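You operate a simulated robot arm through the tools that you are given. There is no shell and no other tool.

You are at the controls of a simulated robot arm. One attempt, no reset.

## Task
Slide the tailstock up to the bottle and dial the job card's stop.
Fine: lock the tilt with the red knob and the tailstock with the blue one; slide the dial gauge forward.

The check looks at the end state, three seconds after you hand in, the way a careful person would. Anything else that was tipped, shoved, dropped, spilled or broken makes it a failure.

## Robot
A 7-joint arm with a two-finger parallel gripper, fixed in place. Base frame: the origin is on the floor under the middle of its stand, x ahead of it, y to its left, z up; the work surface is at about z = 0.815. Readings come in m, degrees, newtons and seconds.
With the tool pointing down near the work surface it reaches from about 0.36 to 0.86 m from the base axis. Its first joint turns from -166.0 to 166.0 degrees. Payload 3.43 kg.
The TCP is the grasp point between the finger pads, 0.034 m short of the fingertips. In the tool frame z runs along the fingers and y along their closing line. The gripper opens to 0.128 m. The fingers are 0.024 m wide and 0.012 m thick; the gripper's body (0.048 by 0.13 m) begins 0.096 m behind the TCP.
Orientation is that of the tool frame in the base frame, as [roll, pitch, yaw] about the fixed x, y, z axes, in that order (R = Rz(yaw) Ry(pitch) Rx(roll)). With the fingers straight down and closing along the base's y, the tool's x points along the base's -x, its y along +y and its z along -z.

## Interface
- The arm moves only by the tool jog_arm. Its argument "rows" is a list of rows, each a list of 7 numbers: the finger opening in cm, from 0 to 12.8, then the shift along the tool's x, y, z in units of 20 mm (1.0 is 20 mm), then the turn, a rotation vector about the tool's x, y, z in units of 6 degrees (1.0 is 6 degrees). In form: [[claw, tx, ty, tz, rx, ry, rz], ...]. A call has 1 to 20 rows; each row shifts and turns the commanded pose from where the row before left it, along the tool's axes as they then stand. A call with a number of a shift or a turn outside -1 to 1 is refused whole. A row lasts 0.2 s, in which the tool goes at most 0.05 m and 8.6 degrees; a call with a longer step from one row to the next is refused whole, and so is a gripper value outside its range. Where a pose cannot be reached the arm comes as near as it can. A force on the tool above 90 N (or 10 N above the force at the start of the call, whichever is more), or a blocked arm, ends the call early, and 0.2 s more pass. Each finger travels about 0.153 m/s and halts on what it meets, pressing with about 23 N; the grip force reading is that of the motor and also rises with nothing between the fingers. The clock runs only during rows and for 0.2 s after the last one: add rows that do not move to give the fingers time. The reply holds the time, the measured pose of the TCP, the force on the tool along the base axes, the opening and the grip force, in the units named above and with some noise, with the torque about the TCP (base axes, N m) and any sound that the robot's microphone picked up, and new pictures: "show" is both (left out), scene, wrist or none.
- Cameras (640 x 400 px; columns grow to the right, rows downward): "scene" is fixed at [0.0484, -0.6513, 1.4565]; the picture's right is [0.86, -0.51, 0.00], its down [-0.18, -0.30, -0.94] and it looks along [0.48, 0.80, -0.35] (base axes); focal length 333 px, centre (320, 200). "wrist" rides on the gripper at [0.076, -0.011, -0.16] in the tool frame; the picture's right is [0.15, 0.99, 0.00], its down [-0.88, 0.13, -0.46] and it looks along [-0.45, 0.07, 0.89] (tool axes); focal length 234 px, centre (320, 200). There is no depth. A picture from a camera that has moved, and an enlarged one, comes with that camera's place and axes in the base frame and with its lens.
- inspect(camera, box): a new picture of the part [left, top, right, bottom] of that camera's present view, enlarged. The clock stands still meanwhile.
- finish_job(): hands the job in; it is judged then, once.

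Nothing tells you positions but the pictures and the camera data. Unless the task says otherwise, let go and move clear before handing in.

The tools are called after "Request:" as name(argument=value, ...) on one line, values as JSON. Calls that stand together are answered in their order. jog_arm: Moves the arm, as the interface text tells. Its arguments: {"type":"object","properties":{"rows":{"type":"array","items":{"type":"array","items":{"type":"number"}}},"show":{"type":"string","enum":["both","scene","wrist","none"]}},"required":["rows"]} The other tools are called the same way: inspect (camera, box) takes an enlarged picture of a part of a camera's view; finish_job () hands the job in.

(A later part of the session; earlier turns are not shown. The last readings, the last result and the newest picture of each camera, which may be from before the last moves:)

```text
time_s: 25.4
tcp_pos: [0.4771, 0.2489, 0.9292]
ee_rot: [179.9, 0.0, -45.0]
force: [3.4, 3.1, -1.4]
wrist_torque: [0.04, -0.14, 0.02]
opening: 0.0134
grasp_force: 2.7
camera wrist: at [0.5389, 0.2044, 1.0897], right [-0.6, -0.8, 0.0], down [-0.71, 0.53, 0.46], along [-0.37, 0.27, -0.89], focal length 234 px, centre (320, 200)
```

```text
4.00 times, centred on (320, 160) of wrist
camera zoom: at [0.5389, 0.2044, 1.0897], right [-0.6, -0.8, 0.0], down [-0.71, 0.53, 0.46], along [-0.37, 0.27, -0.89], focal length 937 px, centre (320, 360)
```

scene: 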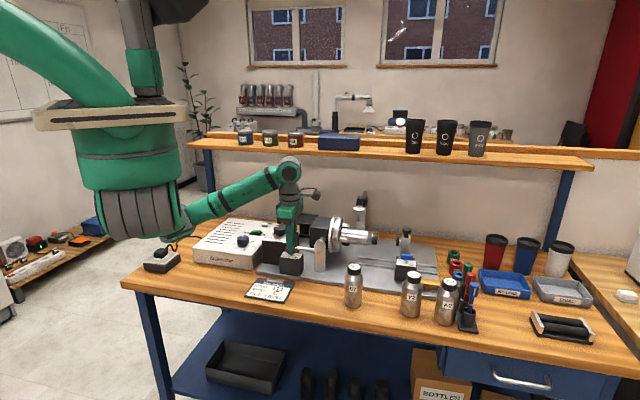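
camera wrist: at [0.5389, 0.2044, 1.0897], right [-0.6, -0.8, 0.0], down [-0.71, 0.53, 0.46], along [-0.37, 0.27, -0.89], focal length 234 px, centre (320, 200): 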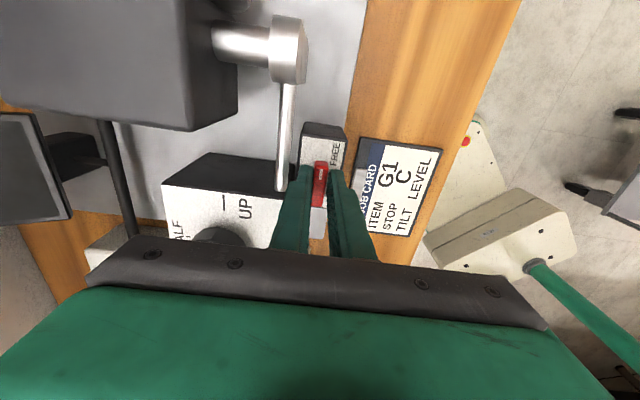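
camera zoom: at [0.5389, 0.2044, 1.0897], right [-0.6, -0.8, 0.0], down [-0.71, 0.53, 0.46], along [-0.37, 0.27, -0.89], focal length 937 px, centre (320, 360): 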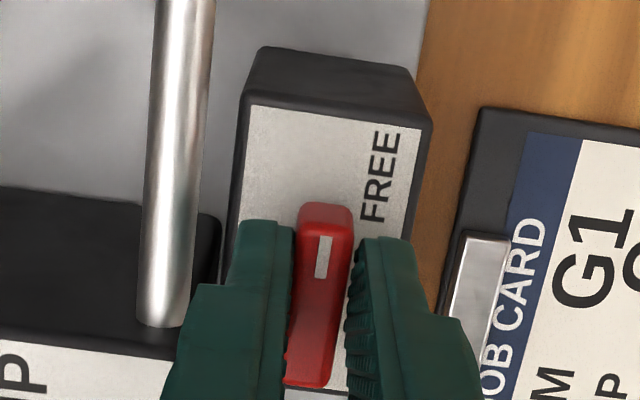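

The red lever is between the pads. I'll firm up the grip and test-turn 12° in +z, so the marked end swings toward the back.

Request:
jog_arm(rows=[[0.8, 0, 0, 0, 0, 0, 0], [0.8, 0, 0, 0, 0, 0, 0], [0.8, 0, 0, 0, 0, 0, -0.7], [0.8, 0, 0, 0, 0, 0, -0.7], [0.8, 0, 0, 0, 0, 0, -0.6], [0.8, 0, 0, 0, 0, 0, 0]])

Request:
inspect(camera="wrist", box=[260, 110, 380, 210])

```text
time_s: 26.8
tcp_pos: [0.478, 0.2505, 0.9282]
ee_rot: [-180.0, -0.3, -33.4]
force: [8.3, -9.4, 26.7]
wrist_torque: [-0.42, -0.75, 0.03]
opening: 0.0119
grasp_force: 44.7
out of reach, approached as far as the arm can: row 5
camera wrist: at [0.5468, 0.2195, 1.0884], right [-0.42, -0.91, 0.0], down [-0.81, 0.38, 0.45], along [-0.41, 0.19, -0.89], focal length 234 px, centre (320, 200)
```

scene: 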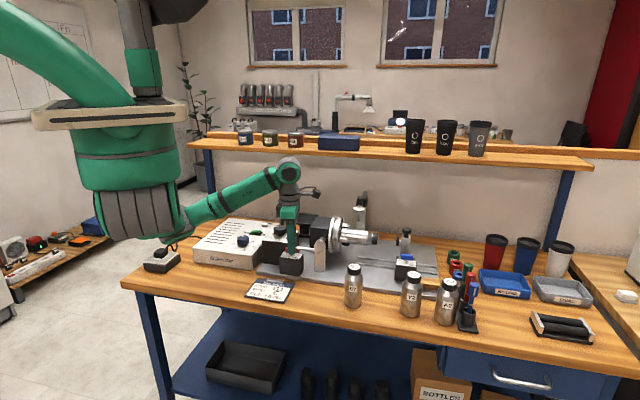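
wrist: 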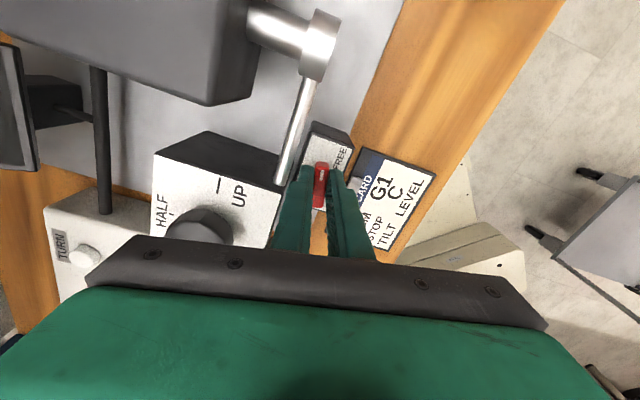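

```text
4.00 times, centred on (320, 160) of wrist
camera zoom: at [0.5468, 0.2195, 1.0884], right [-0.42, -0.91, 0.0], down [-0.81, 0.38, 0.45], along [-0.41, 0.19, -0.89], focal length 937 px, centre (320, 360)
```

zoom: 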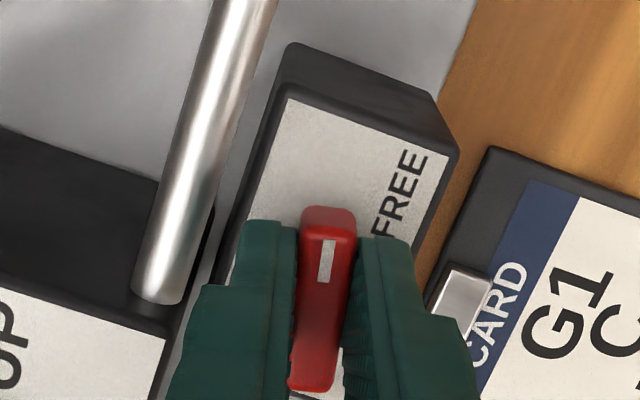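

The lever turns freely in +z, so that's the way toward LOCK, but the wrist is near its limit at this yaw. I'll let go, rise, turn the gripper half a turn the other way and grip again.

Request:
jog_arm(rows=[[1.6, 0, 0, 0, 0, 0, 0], [2.0, 0, 0, 0, 0, 0, 0], [2.0, 0, 0, -0.2, 0, 0, 0], [2.0, 0, 0, -0.5, 0, 0, 0], [2.0, 0, 0, -1, 0, 0, 0], [2.0, 0, 0, -1, 0, 0, 0], [2.0, 0, 0, -1, 0, 0, 0], [2.0, 0, 0, -1, 0, 0, 0]])

Request:
inspect(camera="wrist", box=[240, 90, 400, 220])

```text
time_s: 28.6
tcp_pos: [0.4851, 0.2859, 1.0056]
ee_rot: [179.9, -0.2, -33.4]
force: [0.1, 0.3, -0.1]
wrist_torque: [0.02, -0.02, 0.01]
opening: 0.0204
grasp_force: 0.1
out of reach, approached as far as the arm can: row 4, 5, 6, 7, 8
camera wrist: at [0.5546, 0.2549, 1.1667], right [-0.42, -0.91, 0.0], down [-0.81, 0.38, 0.45], along [-0.41, 0.19, -0.89], focal length 234 px, centre (320, 200)
```

scene: 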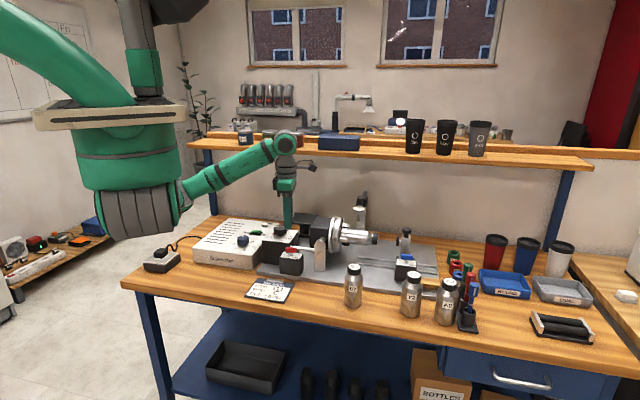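
wrist: 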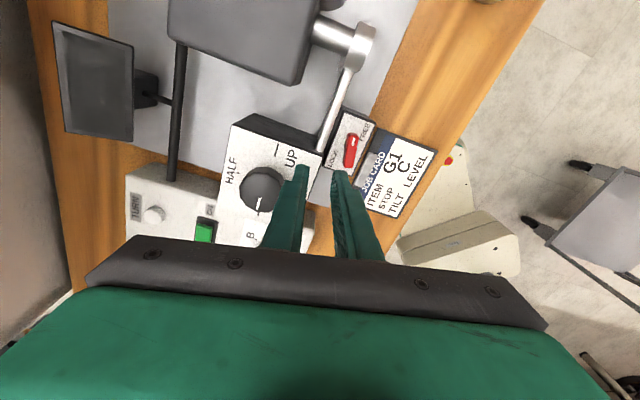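

```text
3.08 times, centred on (320, 155) of wrist
camera zoom: at [0.5546, 0.2549, 1.1667], right [-0.42, -0.91, 0.0], down [-0.81, 0.38, 0.45], along [-0.41, 0.19, -0.89], focal length 720 px, centre (320, 338)
```

zoom: 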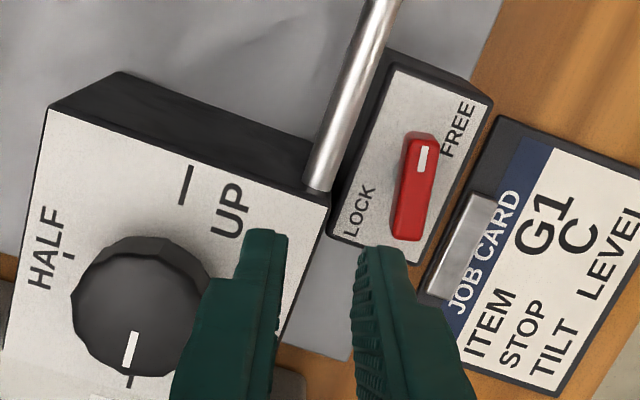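

The wrist limit made the arm drift sideways while rising, but nothing seems disturbed and the lever sits about 12° off FREE. I'll turn the gripper back the other way with plenty of height.

Request:
jog_arm(rows=[[2.4, 0, 0, 0, 0, 0, 1], [2.4, 0, 0, 0, 0, 0, 1], [2.4, 0, 0, 0, 0, 0, 1], [2.4, 0, 0, 0, 0, 0, 1], [2.4, 0, 0, 0, 0, 0, 1], [2.4, 0, 0, 0, 0, 0, 1], [2.4, 0, 0, 0, 0, 0, 1], [2.4, 0, 0, 0, 0, 0, 1], [2.4, 0, 0, 0, 0, 0, 1], [2.4, 0, 0, 0, 0, 0, 1], [2.4, 0, 0, 0, 0, 0, 1], [2.4, 0, 0, 0, 0, 0, 1], [2.4, 0, 0, 0, 0, 0, 1], [2.4, 0, 0, 0, 0, 0, 1], [2.4, 0, 0, 0, 0, 0, 1]])

Request:
inspect(camera="wrist", box=[200, 50, 400, 200])

```text
time_s: 31.8
tcp_pos: [0.4858, 0.2842, 1.0048]
ee_rot: [-179.9, 0.0, -123.4]
force: [-0.6, -0.2, -0.4]
wrist_torque: [0.07, 0.07, 0.0]
opening: 0.0241
grasp_force: 0.0
camera wrist: at [0.4545, 0.2169, 1.1656], right [-0.91, 0.42, 0.0], down [0.37, 0.81, 0.46], along [0.19, 0.41, -0.89], focal length 234 px, centre (320, 200)
```

scene: 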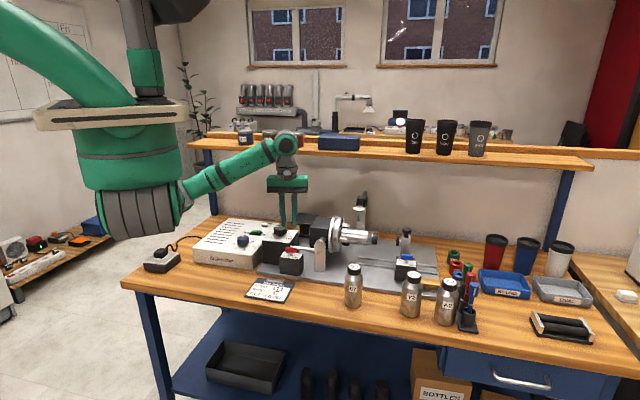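
wrist: 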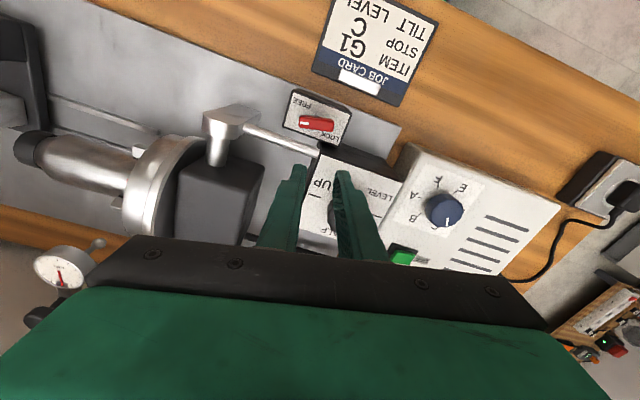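

```text
2.67 times, centred on (300, 125) of wrist
camera zoom: at [0.4545, 0.2169, 1.1656], right [-0.91, 0.42, 0.0], down [0.37, 0.81, 0.46], along [0.19, 0.41, -0.89], focal length 624 px, centre (373, 400)
```

zoom: 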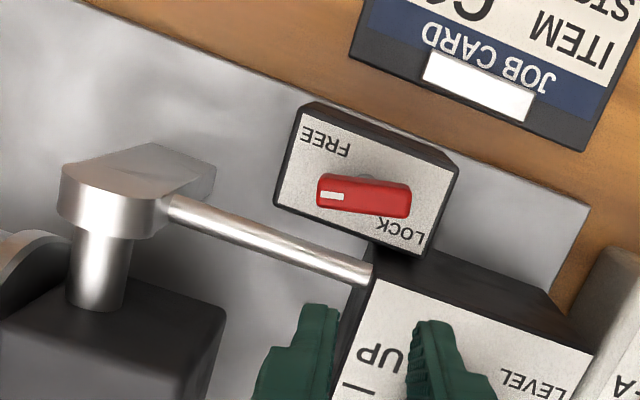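

Request:
jog_arm(rows=[[2.4, 0, 0, 0, 0, 0, 1], [2.4, 0, 0, 0, 0, 0, 1], [2.4, 0, 0, 0, 0, 0, 1], [2.4, 0, 0, 0, 0, 0, 1], [2.4, 0, 0, 0, 0, 0, 1], [2.4, 0, 0, 0, 0, 0, 1], [2.4, 0, 0, 0, 0, 0, 1], [2.4, 0, 0, 0, 0, 0, 1], [2.4, 0, 0, 0, 0, 0, 1], [2.4, 0, 0, 0, 0, 0, 1], [2.4, 0, 0, 0, 0, 0, 1], [2.4, 0, 0, 0, 0, 0, 1], [2.4, 0, 0, 0, 0, 0, 1], [2.4, 0, 0, 0, 0, 0, 1], [2.4, 0, 0, 0, 0, 0, 1], [2.4, -0.275, -0.85, 0, 0, 0, 0], [2.4, -0.3, -0.845, 0, 0, 0, 0], [2.4, 0, 0, 0, 0, 0, 0]])

Request:
inspect(camera="wrist", box=[240, 90, 400, 220])

```text
time_s: 35.6
tcp_pos: [0.4779, 0.2499, 1.0051]
ee_rot: [-180.0, 0.1, 146.9]
force: [-0.4, 0.6, -0.1]
wrist_torque: [0.05, 0.01, 0.0]
opening: 0.0242
grasp_force: 0.0
camera wrist: at [0.4077, 0.2849, 1.1657], right [0.42, 0.91, 0.0], down [0.81, -0.37, 0.46], along [0.41, -0.19, -0.89], focal length 234 px, centre (320, 200)
```

scene: 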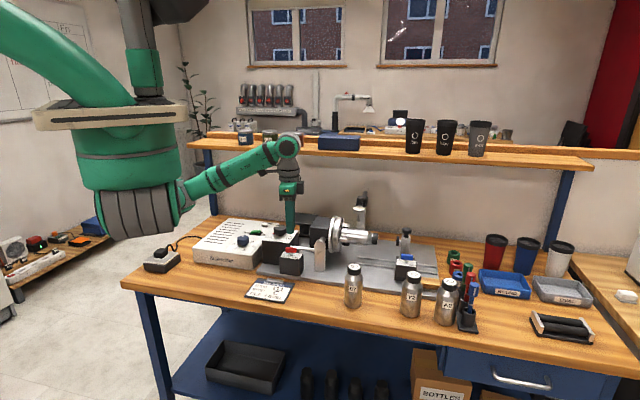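
wrist: 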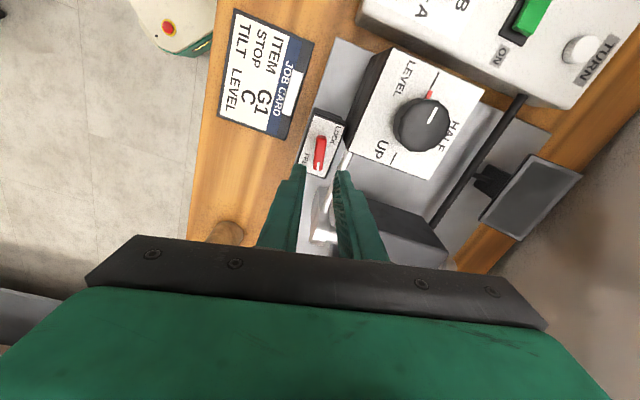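

```text
3.08 times, centred on (320, 155) of wrist
camera zoom: at [0.4077, 0.2849, 1.1657], right [0.42, 0.91, 0.0], down [0.81, -0.37, 0.46], along [0.41, -0.19, -0.89], focal length 720 px, centre (320, 338)
```

zoom: 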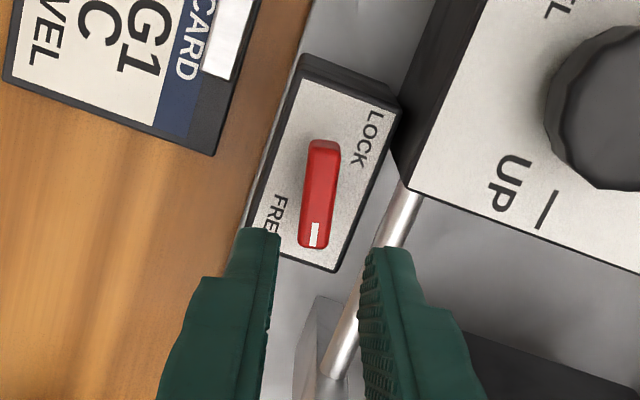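

I can grip at yaw 147 and the lever lines up. I'll narrow the opening to 2.0 cm to clear the rod, go down and grip.

Request:
jog_arm(rows=[[2.0, 0.1, -0.03, 0, 0, 0, 0], [2.0, 0, 0, 0.9, 0, 0, 0], [2.0, 0, 0, 0.9, 0, 0, 0], [2.0, 0, 0, 0.7, 0, 0, 0], [2.0, 0, 0, 0.5, 0, 0, 0], [2.0, 0, 0, 0, 0, 0, 0]])

Request:
inspect(camera="wrist", box=[260, 110, 380, 210])

Request:
inspect(camera="scene", box=[260, 225, 340, 285])

```text
time_s: 37.0
tcp_pos: [0.4758, 0.2515, 0.9452]
ee_rot: [180.0, 0.0, 146.9]
force: [-0.8, 0.1, -0.5]
wrist_torque: [0.04, -0.01, -0.01]
opening: 0.0198
grasp_force: 0.0
camera wrist: at [0.4059, 0.2854, 1.1054], right [0.42, 0.91, 0.0], down [0.81, -0.37, 0.46], along [0.41, -0.19, -0.89], focal length 234 px, centre (320, 200)
```

scene: 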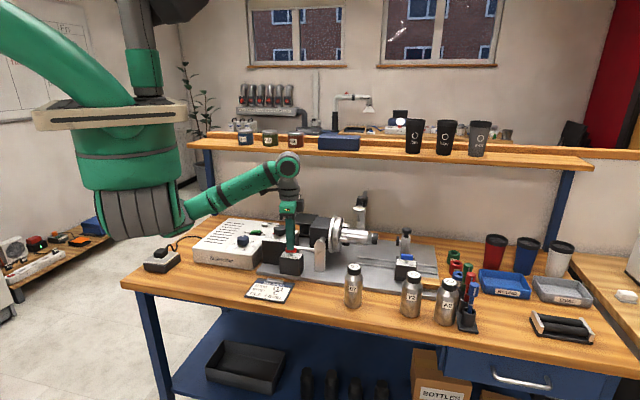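
wrist: 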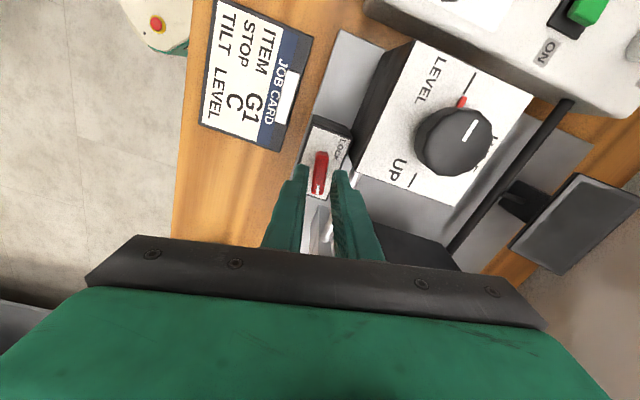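

```text
4.00 times, centred on (320, 160) of wrist
camera zoom: at [0.4059, 0.2854, 1.1054], right [0.42, 0.91, 0.0], down [0.81, -0.37, 0.46], along [0.41, -0.19, -0.89], focal length 937 px, centre (320, 360)
```

zoom: 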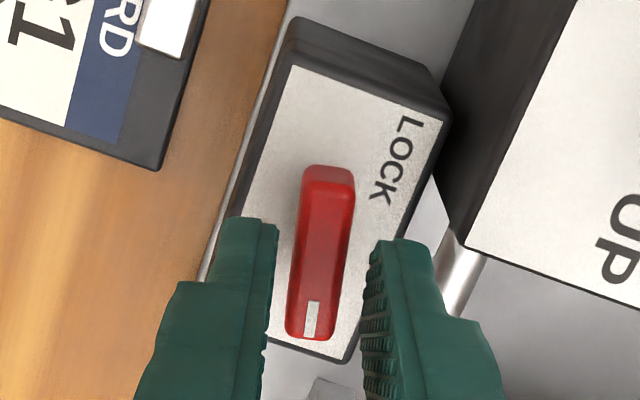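

```text
6.67 times, centred on (300, 255) of scene
camera zoom: at [0.0484, -0.6513, 1.4565], right [0.86, -0.51, 0.0], down [-0.18, -0.3, -0.94], along [0.48, 0.8, -0.35], focal length 2222 px, centre (453, -167)
```

zoom: 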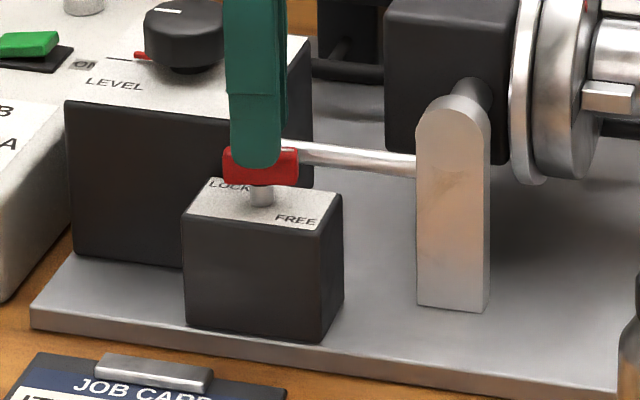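

Request:
jog_arm(rows=[[2.0, 0.1, 0.03, 0, 0, 0, 0], [2.0, 0, 0, 0.4, 0, 0, 0], [2.0, 0, 0, 0.4, 0, 0, 0], [1.6, 0, 0, 0, 0, 0, 0], [1.2, 0, 0, 0, 0, 0, 0], [0.8, 0, 0, 0, 0, 0, 0], [0.8, 0, 0, 0, 0, 0, 0]])

Request:
inspect(camera="wrist", box=[260, 110, 380, 210])

```text
time_s: 38.6
tcp_pos: [0.472, 0.253, 0.9293]
ee_rot: [-179.8, 0.1, 146.7]
force: [-11.0, -11.6, 1.3]
wrist_torque: [-0.46, 0.11, -0.06]
opening: 0.0118
grasp_force: 45.2
camera wrist: at [0.4039, 0.2869, 1.0897], right [0.42, 0.91, 0.0], down [0.81, -0.37, 0.46], along [0.41, -0.19, -0.89], focal length 234 px, centre (320, 200)
```

scene: 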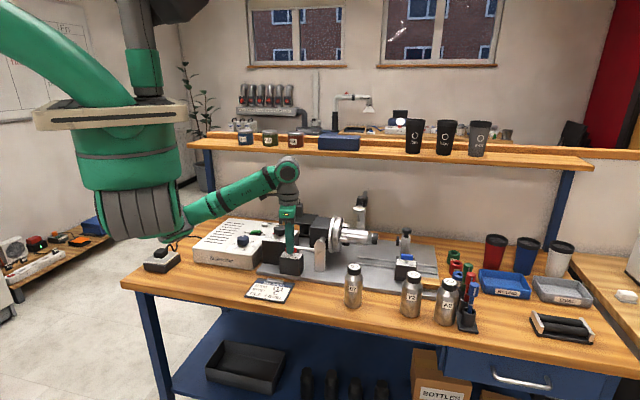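
wrist: 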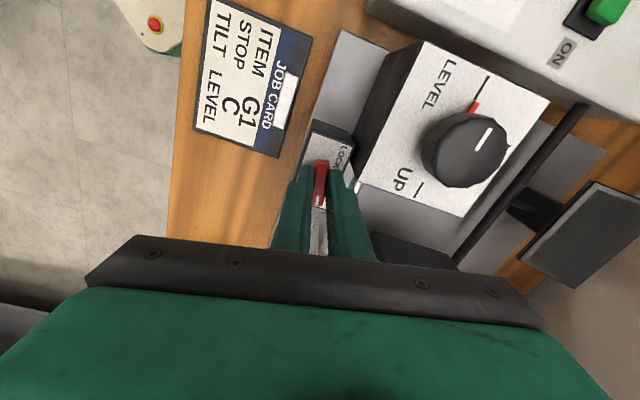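

```text
4.00 times, centred on (320, 160) of wrist
camera zoom: at [0.4039, 0.2869, 1.0897], right [0.42, 0.91, 0.0], down [0.81, -0.37, 0.46], along [0.41, -0.19, -0.89], focal length 937 px, centre (320, 360)
```

zoom: 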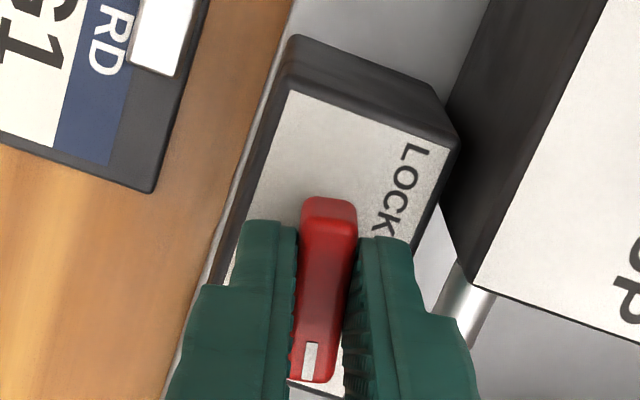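

The grip is slightly off the pivot by my averaged estimate, so I'll ease open, shift about 2 mm and regrip.

Request:
jog_arm(rows=[[1.6, 0, 0, 0, 0, 0, 0], [1.6, -0.11, -0.03, 0, 0, 0, 0], [1.2, 0, 0, 0, 0, 0, 0], [0.8, 0, 0, 0, 0, 0, 0], [0.8, 0, 0, 0, 0, 0, 0]], show="none")

```text
time_s: 39.8
tcp_pos: [0.4752, 0.2533, 0.929]
ee_rot: [-179.9, -0.1, 146.9]
force: [-13.5, -8.2, -4.1]
wrist_torque: [-0.16, -0.73, -0.06]
opening: 0.0119
grasp_force: 45.0
```

Request:
jog_arm(rows=[[0.8, 0, 0, 0, 0, 0, -1], [0.8, 0, 0, 0, 0, 0, -1], [0.8, 0, 0, 0, 0, 0, -1], [0.8, 0, 0, 0, 0, 0, -1], [0.8, 0, 0, 0, 0, 0, -1]])

Request:
inspect(camera="wrist", box=[260, 110, 380, 210])

Request:
inspect(camera="scene", box=[260, 225, 340, 285])

```text
time_s: 41.0
tcp_pos: [0.4749, 0.2521, 0.9299]
ee_rot: [-179.9, 0.1, 177.0]
force: [-13.1, -0.2, -9.6]
wrist_torque: [-0.11, -0.8, 0.0]
opening: 0.0118
grasp_force: 45.0
camera wrist: at [0.3987, 0.246, 1.0898], right [-0.1, 1.0, 0.0], down [0.89, 0.09, 0.46], along [0.45, 0.04, -0.89], focal length 234 px, centre (320, 200)
```

scene: 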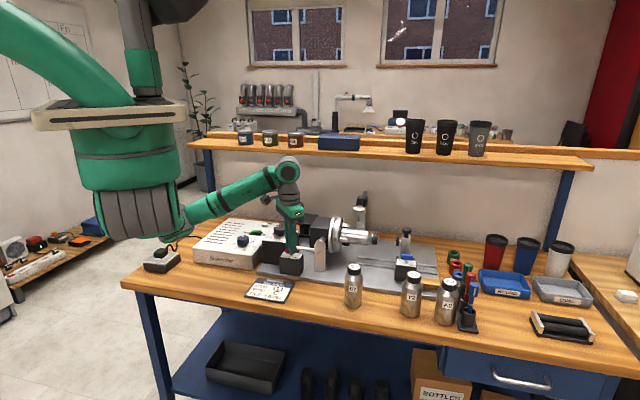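
wrist: 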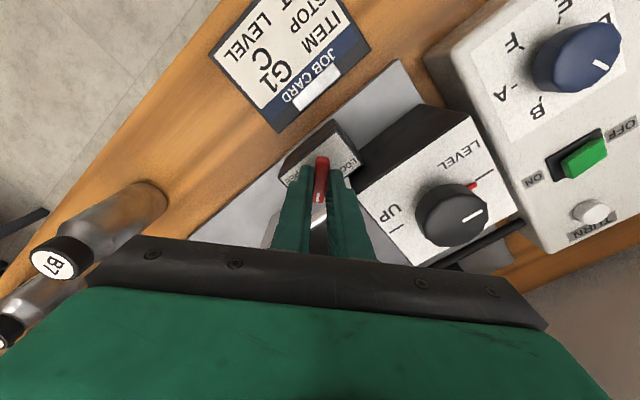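

```text
4.00 times, centred on (320, 160) of wrist
camera zoom: at [0.3987, 0.246, 1.0898], right [-0.1, 1.0, 0.0], down [0.89, 0.09, 0.46], along [0.45, 0.04, -0.89], focal length 937 px, centre (320, 360)
```

zoom: 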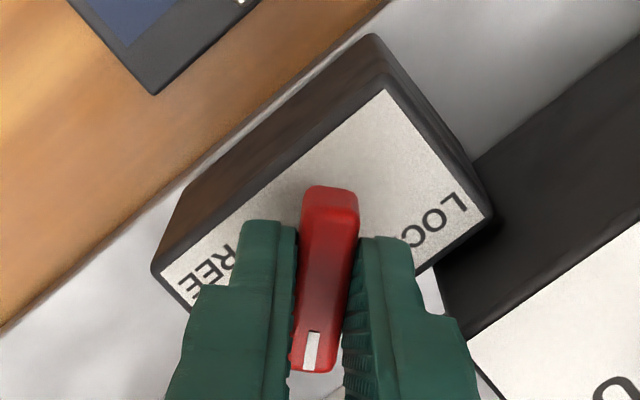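

```text
6.67 times, centred on (300, 255) of scene
camera zoom: at [0.0484, -0.6513, 1.4565], right [0.86, -0.51, 0.0], down [-0.18, -0.3, -0.94], along [0.48, 0.8, -0.35], focal length 2222 px, centre (453, -167)
```

zoom: 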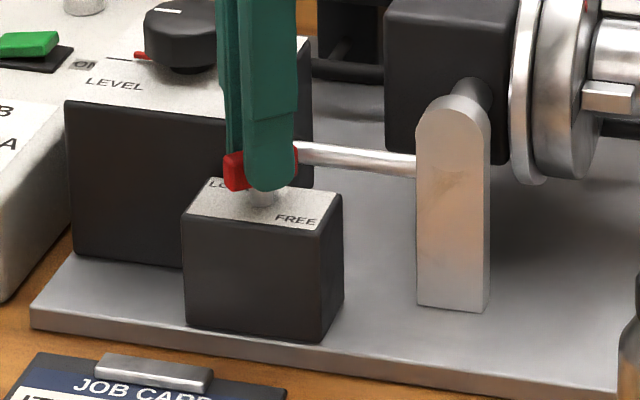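

It's turning smoothly and is now about 42° from FREE. I'll keep going and watch the twist torque.

Request:
jog_arm(rows=[[0.8, 0, 0, 0, 0, 0, -1], [0.8, 0, 0, 0, 0, 0, -1], [0.8, 0, 0, 0, 0, 0, -1], [0.8, 0, 0, 0, 0, 0, -1], [0.8, 0, 0, 0, 0, 0, -1], [0.8, 0, 0, 0, 0, 0, -1]], show="none")

Request:
inspect(camera="wrist", box=[260, 110, 380, 210])

```text
time_s: 42.4
tcp_pos: [0.4762, 0.2518, 0.9297]
ee_rot: [179.9, 0.1, -147.1]
force: [-29.5, 2.2, 16.5]
wrist_torque: [-0.39, 1.29, 0.04]
opening: 0.0118
grasp_force: 45.0
```

```text
4.00 times, centred on (320, 160) of wrist
camera zoom: at [0.4186, 0.2025, 1.0897], right [-0.66, 0.75, 0.0], down [0.67, 0.59, 0.46], along [0.34, 0.3, -0.89], focal length 937 px, centre (320, 360)
```

zoom: 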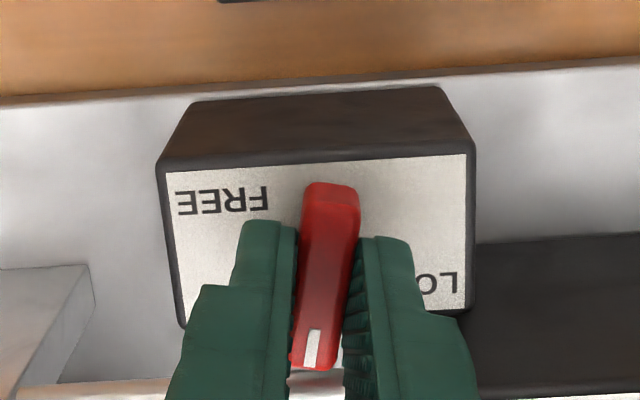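

Request:
jog_arm(rows=[[0.8, 0.05, 0.035, 0, 0, 0, 0], [0.8, 0, 0, 0, 0, 0, -1], [0.8, 0, 0, 0, 0, 0, -1], [0.8, 0, 0, 0, 0, 0, -1]], show="none")

Request:
inspect(camera="wrist", box=[260, 110, 380, 210])

Request:
inspect(camera="scene", box=[260, 225, 340, 285])

```text
time_s: 43.4
tcp_pos: [0.4749, 0.2525, 0.9297]
ee_rot: [-180.0, -0.1, -129.1]
force: [8.9, 6.3, 4.9]
wrist_torque: [0.18, 0.37, -1.24]
opening: 0.0139
grasp_force: 44.9
```

```text
4.00 times, centred on (320, 160) of wrist
camera zoom: at [0.4363, 0.1875, 1.0897], right [-0.86, 0.51, 0.0], down [0.45, 0.77, 0.46], along [0.23, 0.39, -0.89], focal length 937 px, centre (320, 360)
```

zoom: 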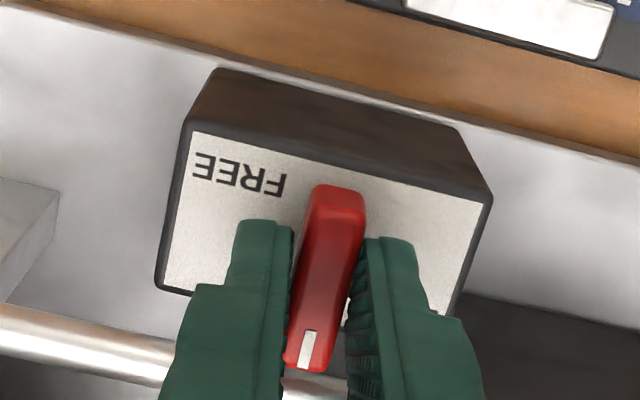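

```text
6.67 times, centred on (300, 255) of scene
camera zoom: at [0.0484, -0.6513, 1.4565], right [0.86, -0.51, 0.0], down [-0.18, -0.3, -0.94], along [0.48, 0.8, -0.35], focal length 2222 px, centre (453, -167)
```

zoom: 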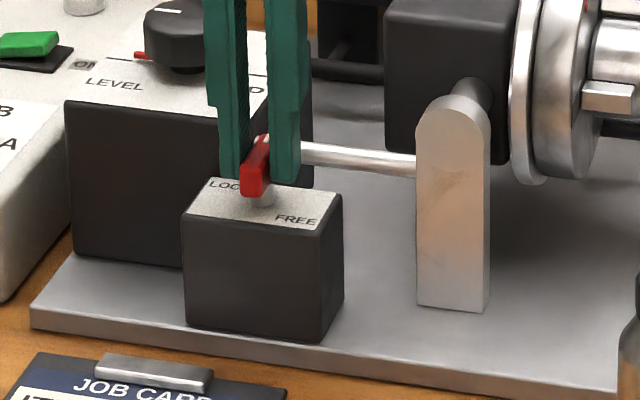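

The twist torque rose at 90°, with the lever pointing to the back, so it has reached the LOCK stop. I'll relax the twist, open and rise.

Request:
jog_arm(rows=[[0.8, 0, 0, 0, 0, 0, 0.7], [1.6, 0, 0, 0, 0, 0, 0], [2.4, 0, 0, 0, 0, 0, 0], [2.4, 0, 0, -0.4, 0, 0, 0], [2.4, 0, 0, -0.8, 0, 0, 0], [2.4, 0, 0, -1, 0, 0, 0], [2.4, 0, 0, -1, 0, 0, 0], [2.4, 0, 0, -1, 0, 0, 0]])

Request:
inspect(camera="wrist", box=[240, 90, 400, 220])

Request:
inspect(camera="scene", box=[260, 225, 340, 285])

```text
time_s: 45.2
tcp_pos: [0.4751, 0.253, 1.0126]
ee_rot: [-179.9, 0.0, -133.3]
force: [-0.3, 0.6, -0.4]
wrist_torque: [0.0, -0.07, 0.06]
opening: 0.0244
grasp_force: 0.1
camera wrist: at [0.4315, 0.1913, 1.1732], right [-0.82, 0.57, 0.0], down [0.51, 0.73, 0.46], along [0.26, 0.37, -0.89], focal length 234 px, centre (320, 200)
```

scene: 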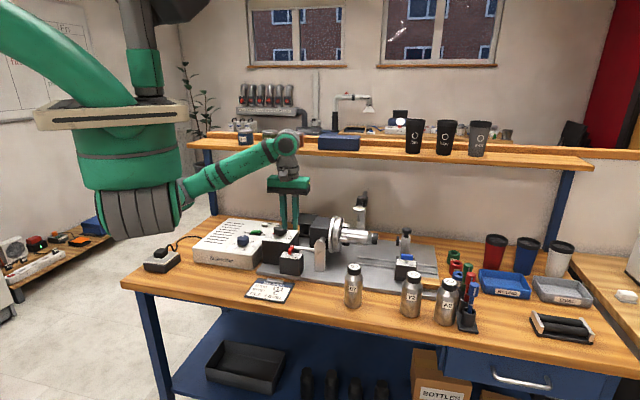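
wrist: 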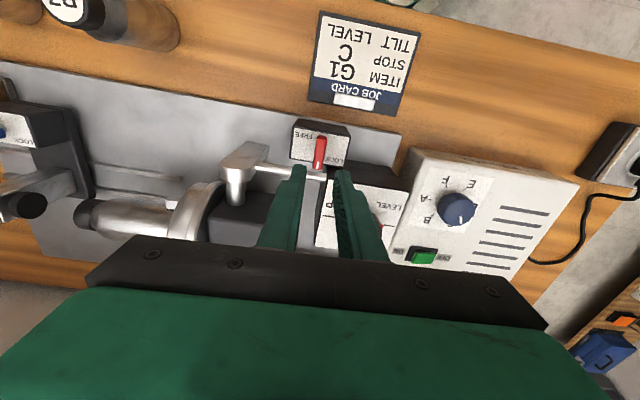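

```text
3.08 times, centred on (320, 155) of wrist
camera zoom: at [0.4315, 0.1913, 1.1732], right [-0.82, 0.57, 0.0], down [0.51, 0.73, 0.46], along [0.26, 0.37, -0.89], focal length 720 px, centre (320, 338)
```

zoom: 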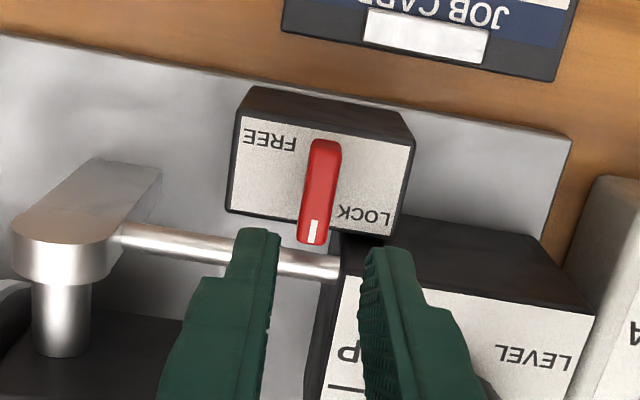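

```text
6.67 times, centred on (300, 255) of scene
camera zoom: at [0.0484, -0.6513, 1.4565], right [0.86, -0.51, 0.0], down [-0.18, -0.3, -0.94], along [0.48, 0.8, -0.35], focal length 2222 px, centre (453, -167)
```

zoom: 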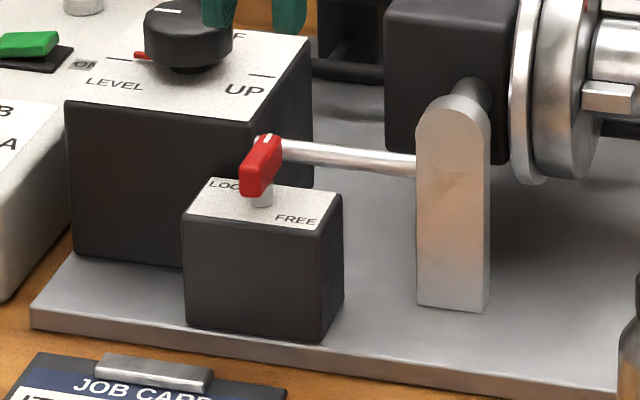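

The red lever now points straight back at its LOCK stop. Next is the tailstock: I'll rise and fly over to hover above its block near (0.763,0.01).

Request:
jog_arm(rows=[[5, 0, 0, -1, 0, 0, -0.28], [9, 0, 0, -1, 0, 0, 0], [9, -0.09, -1, -0.2, 0, 0, 0], [9, -0.09, -1, 0, 0, 0, 0], [9, -0.09, -1, 0, 0, 0, 0], [9, -0.09, -1, 0, 0, 0, 0], [9, -0.09, -1, 0, 0, 0, 0], [9, -0.09, -1, 0, 0, 0, 0], [9, -0.09, -1, 0, 0, 0, 0], [9, -0.09, -1, 0, 0, 0, 0], [9, -0.09, -1, 0, 0, 0, 0], [9, -0.09, -1, 0, 0, 0, 0], [9, -0.09, -1, 0, 0, 0, 0], [9, -0.09, -1, 0, 0, 0, 0], [9, -0.09, -1, 0, 0, 0, 0], [9, -0.09, -1, 0, 0, 0, 0], [9, -0.09, -1, 0, 0, 0, 0], [9, -0.09, -1, 0, 0, 0, 0], [9, -0.09, -1, 0, 0, 0, 0], [9, -0.09, -1, 0, 0, 0, 0]])

Request:
inspect(camera="wrist", box=[220, 80, 420, 240])

Request:
inspect(camera="scene", box=[340, 200, 460, 290])

```text
time_s: 49.4
tcp_pos: [0.7649, 0.038, 1.0598]
ee_rot: [180.0, 0.0, -131.5]
force: [-0.6, 0.3, -0.6]
wrist_torque: [-0.06, 0.01, 0.0]
opening: 0.09
grasp_force: 0.1
camera wrist: at [0.7231, -0.0233, 1.2189], right [-0.84, 0.54, 0.0], down [0.48, 0.75, 0.46], along [0.25, 0.38, -0.89], focal length 234 px, centre (320, 200)
```

scene: 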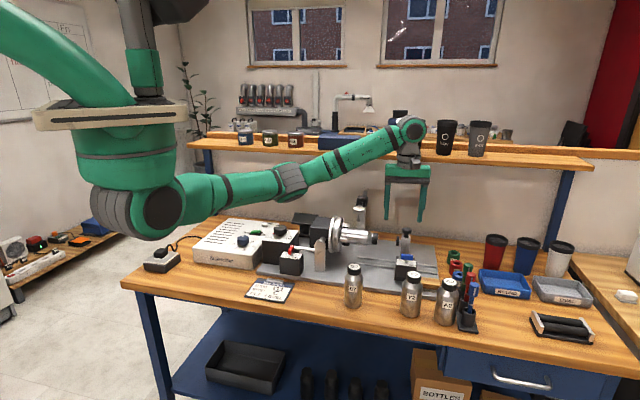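
wrist: 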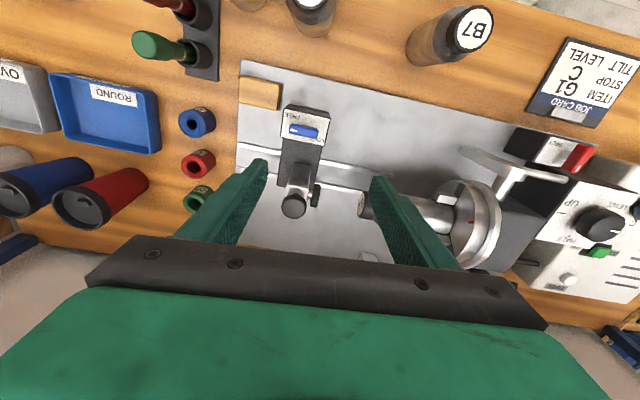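

```text
2.50 times, centred on (320, 160) of wrist
camera zoom: at [0.7231, -0.0233, 1.2189], right [-0.84, 0.54, 0.0], down [0.48, 0.75, 0.46], along [0.25, 0.38, -0.89], focal length 585 px, centre (320, 300)
```

zoom: 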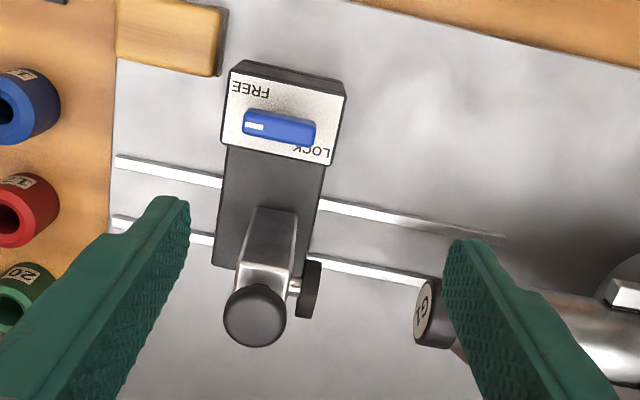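

```text
4.44 times, centred on (400, 245) of scene
camera zoom: at [0.0484, -0.6513, 1.4565], right [0.86, -0.51, 0.0], down [-0.18, -0.3, -0.94], along [0.48, 0.8, -0.35], focal length 1482 px, centre (-36, 0)
```

zoom: 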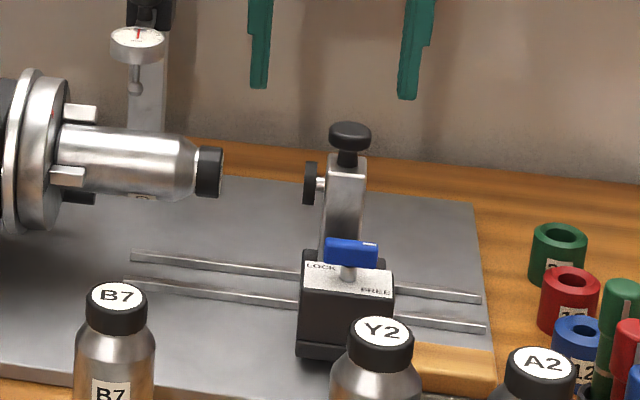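

The disk on the tailstock sits about 7 cm right of the cap, in line with it. A wooden block lies on the plate just right of the tailstock, so I must keep the right finger clear of it. I'll line up with the tailstock's lever box and go down to just above it.

Request:
jog_arm(rows=[[7.6, 0.05, -0.5, 0, 0, 0, 0.583], [7.6, 0.04, -0.55, 0, 0, 0, 0], [7.6, 0, 0, 0.8, 0, 0, 0], [7.6, 0, 0, 1, 0, 0, 0], [7.6, 0, 0, 1, 0, 0, 0], [7.6, 0, 0, 1, 0, 0, 0], [7.6, 0, 0, 1, 0, 0, 0], [7.6, 0, 0, 0.8, 0, 0, 0], [7.6, 0, 0, 0.5, 0, 0, 0], [7.6, 0, 0, 0, 0, 0, 0]])

Request:
inspect(camera="wrist", box=[220, 80, 420, 240])

Request:
inspect(camera="scene", box=[370, 210, 450, 290])

```text
time_s: 51.6
tcp_pos: [0.7787, 0.0201, 0.9364]
ee_rot: [180.0, 0.0, -135.3]
force: [0.1, 0.2, 0.1]
wrist_torque: [-0.01, 0.01, 0.02]
opening: 0.076
grasp_force: 0.1
camera wrist: at [0.733, -0.0394, 1.0958], right [-0.8, 0.6, 0.0], down [0.53, 0.71, 0.46], along [0.27, 0.37, -0.89], focal length 234 px, centre (320, 200)
```

scene: 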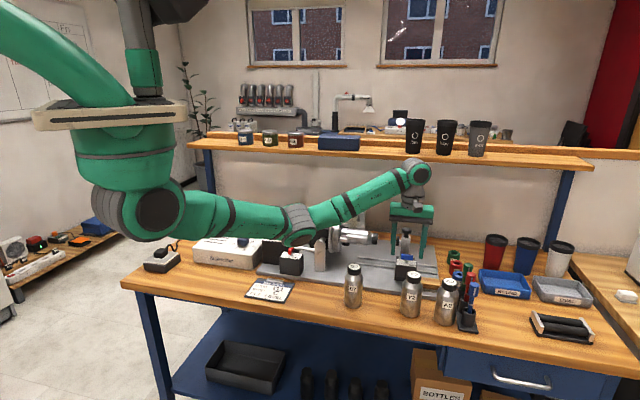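
wrist: 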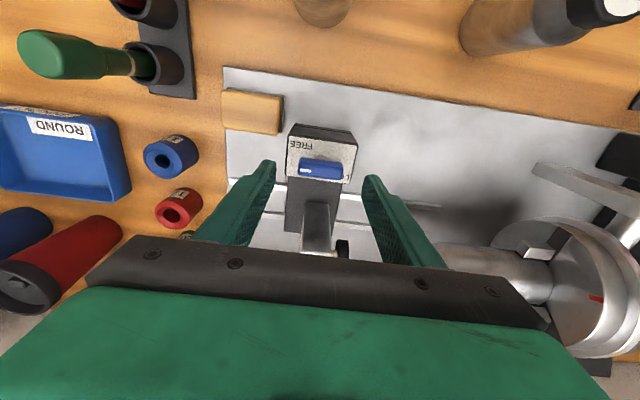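

```text
2.50 times, centred on (320, 160) of wrist
camera zoom: at [0.733, -0.0394, 1.0958], right [-0.8, 0.6, 0.0], down [0.53, 0.71, 0.46], along [0.27, 0.37, -0.89], focal length 585 px, centre (320, 300)
```

zoom: 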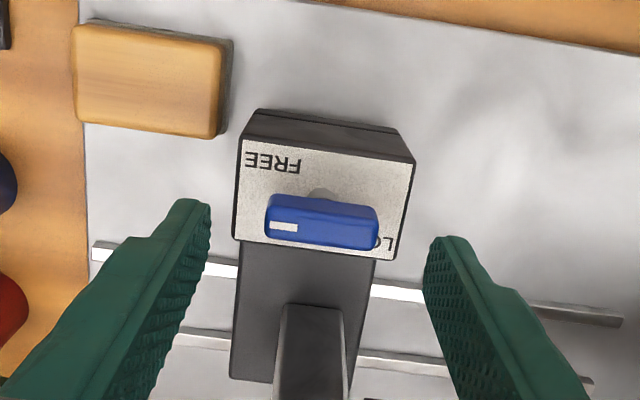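

```text
5.00 times, centred on (410, 250) of scene
camera zoom: at [0.0484, -0.6513, 1.4565], right [0.86, -0.51, 0.0], down [-0.18, -0.3, -0.94], along [0.48, 0.8, -0.35], focal length 1667 px, centre (-130, -50)
```

zoom: 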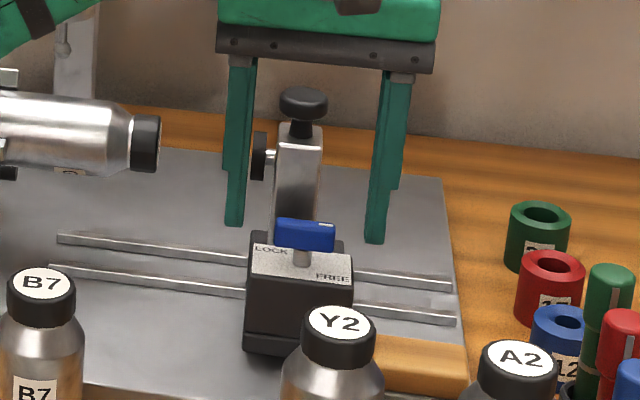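

The fingers straddle the lever box with even clearance and stay behind the wooden block. I'll go down beside the box and close on it.

Request:
jog_arm(rows=[[7.6, 0, 0, 0.7, 0, 0, 0], [7.6, 0, 0, 0.7, 0, 0, 0], [7.6, 0, 0, 0.7, 0, 0, 0], [7.6, 0, 0, 0.6, 0, 0, 0], [7.0, 0, 0, 0, 0, 0, 0], [6.4, 0, 0, 0, 0, 0, 0], [5.8, 0, 0, 0, 0, 0, 0], [5.4, 0, 0, 0, 0, 0, 0], [5.4, 0, 0, 0, 0, 0, 0]])

Request:
inspect(camera="wrist", box=[220, 80, 420, 240])

Request:
inspect(camera="scene", box=[370, 210, 450, 290])

```text
time_s: 53.6
tcp_pos: [0.7783, 0.0218, 0.8817]
ee_rot: [180.0, 0.1, -135.0]
force: [9.3, 10.6, -0.4]
wrist_torque: [-0.02, 1.04, 0.64]
opening: 0.0658
grasp_force: 44.6
camera wrist: at [0.7328, -0.0384, 1.0418], right [-0.8, 0.6, 0.0], down [0.53, 0.71, 0.46], along [0.27, 0.37, -0.89], focal length 234 px, centre (320, 200)
```

scene: 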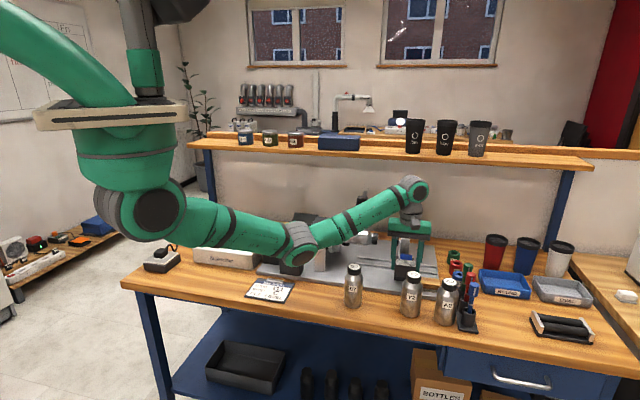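
wrist: 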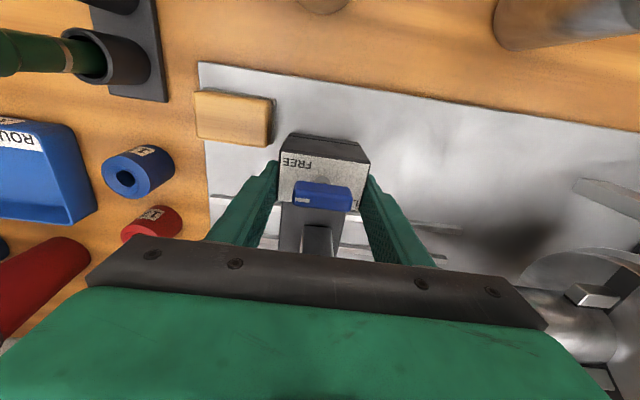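

```text
2.50 times, centred on (320, 160) of wrist
camera zoom: at [0.7328, -0.0384, 1.0418], right [-0.8, 0.6, 0.0], down [0.53, 0.71, 0.46], along [0.27, 0.37, -0.89], focal length 585 px, centre (320, 300)
```

zoom: 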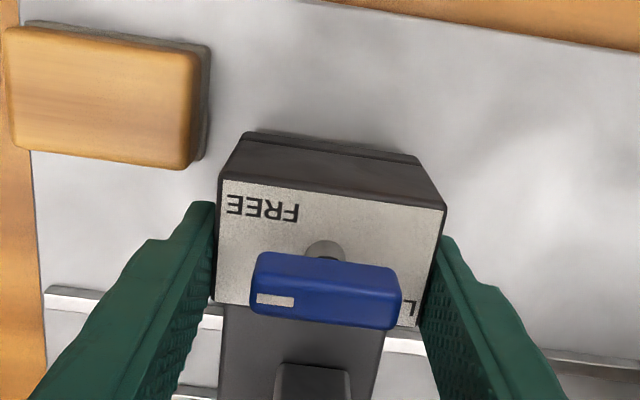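

```text
5.00 times, centred on (410, 250) of scene
camera zoom: at [0.0484, -0.6513, 1.4565], right [0.86, -0.51, 0.0], down [-0.18, -0.3, -0.94], along [0.48, 0.8, -0.35], focal length 1667 px, centre (-130, -50)
```

zoom: 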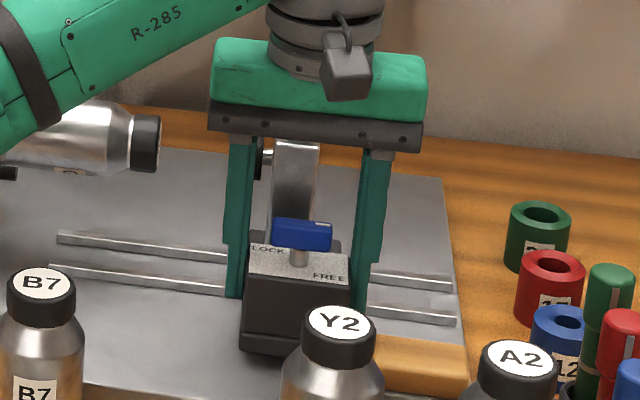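

The box is gripped at 6.6 cm. I'll slide the tailstock 5 cm toward the bottle, then look.

Request:
jog_arm(rows=[[5.4, 0, 0.3, 0, 0, 0, 0], [5.4, 0, 0.4, 0, 0, 0, 0], [5.4, 0, 0.4, 0, 0, 0, 0], [5.4, 0, 0.4, 0, 0, 0, 0], [5.4, 0, 0.4, 0, 0, 0, 0], [5.4, 0, 0.3, 0, 0, 0, 0], [5.4, 0, 0.3, 0, 0, 0, 0], [5.4, 0, 0, 0, 0, 0, 0]])

Request:
inspect(camera="scene", box=[340, 210, 440, 290])

Request:
inspect(camera="wrist", box=[220, 80, 480, 240])

```text
time_s: 55.4
tcp_pos: [0.7431, 0.0555, 0.8827]
ee_rot: [180.0, 0.1, -135.0]
force: [9.5, 14.0, 4.6]
wrist_torque: [-0.46, -1.17, 0.24]
opening: 0.0657
grasp_force: 45.0
camera wrist: at [0.698, -0.0046, 1.0416], right [-0.8, 0.6, 0.0], down [0.53, 0.71, 0.46], along [0.27, 0.37, -0.89], focal length 234 px, centre (320, 200)
```

scene: 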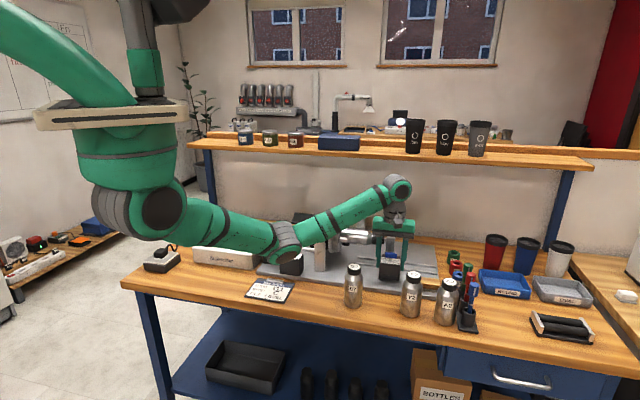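
wrist: 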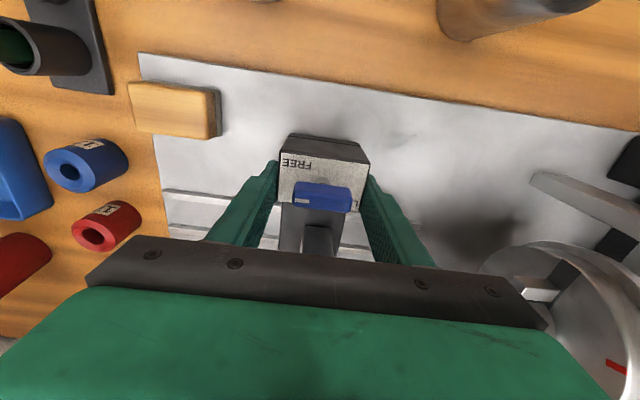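

```text
5.00 times, centred on (390, 250) of scene
camera zoom: at [0.0484, -0.6513, 1.4565], right [0.86, -0.51, 0.0], down [-0.18, -0.3, -0.94], along [0.48, 0.8, -0.35], focal length 1667 px, centre (-30, -50)
```

zoom: 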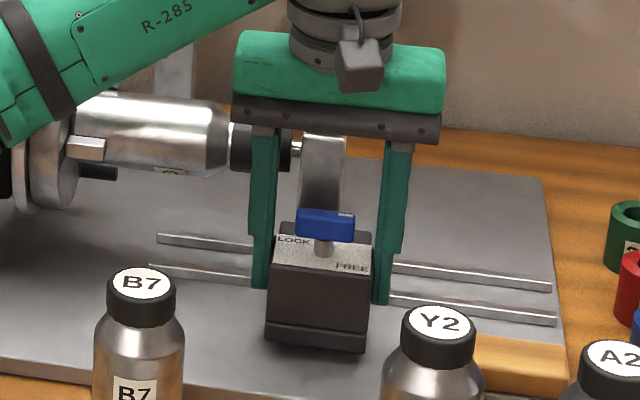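

```text
2.46 times, centred on (350, 160) of wrist
camera zoom: at [0.698, -0.0046, 1.0416], right [-0.8, 0.6, 0.0], down [0.53, 0.71, 0.46], along [0.27, 0.37, -0.89], focal length 576 px, centre (246, 298)
```

zoom: 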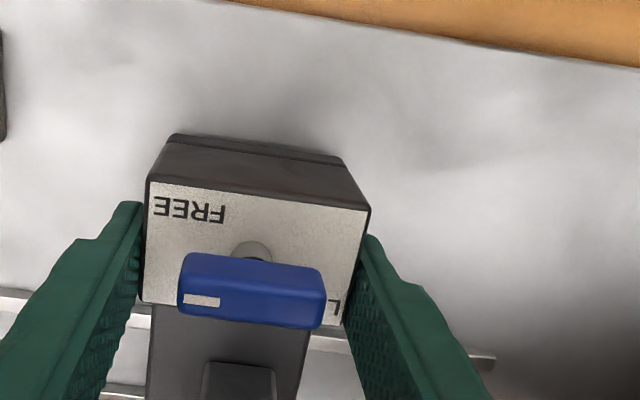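

About 2 cm is left by my estimate. I'll creep the rest in small steps, watching the force along the slide.

Request:
jog_arm(rows=[[5.4, 0, 0.15, 0, 0, 0, 0], [5.4, 0, 0.15, 0, 0, 0, 0], [5.4, 0, 0.15, 0, 0, 0, 0], [5.4, 0, 0.1, 0, 0, 0, 0], [5.4, 0, 0, 0, 0, 0, 0]], show="scene")

Request:
inspect(camera="scene", box=[350, 220, 420, 270])

```text
time_s: 56.6
tcp_pos: [0.7355, 0.0638, 0.882]
ee_rot: [179.9, -0.1, -135.2]
force: [-9.5, -4.5, 12.4]
wrist_torque: [-1.46, 0.65, 0.5]
opening: 0.0657
grasp_force: 45.0
```

scene: 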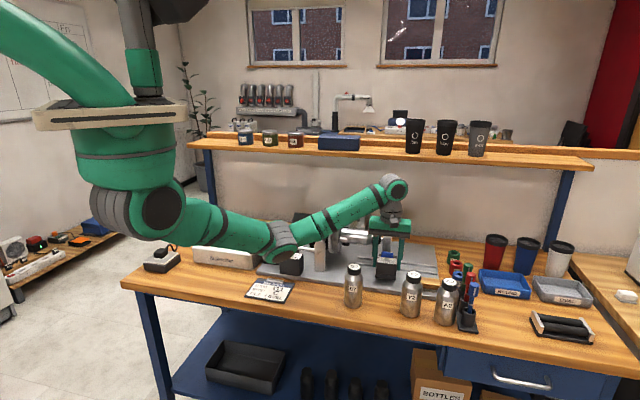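

```text
8.00 times, centred on (385, 245) of scene
camera zoom: at [0.0484, -0.6513, 1.4565], right [0.86, -0.51, 0.0], down [-0.18, -0.3, -0.94], along [0.48, 0.8, -0.35], focal length 2667 px, centre (-200, -160)
```

zoom: 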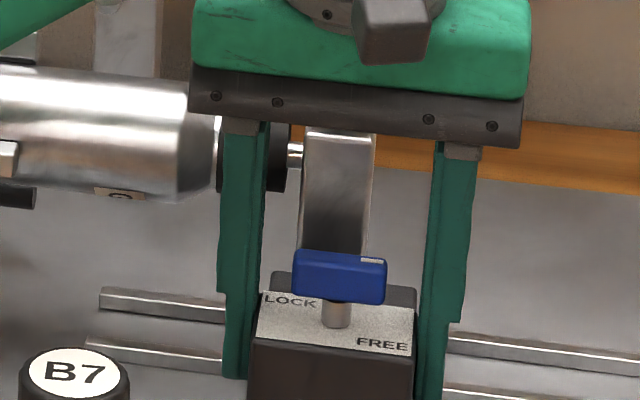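

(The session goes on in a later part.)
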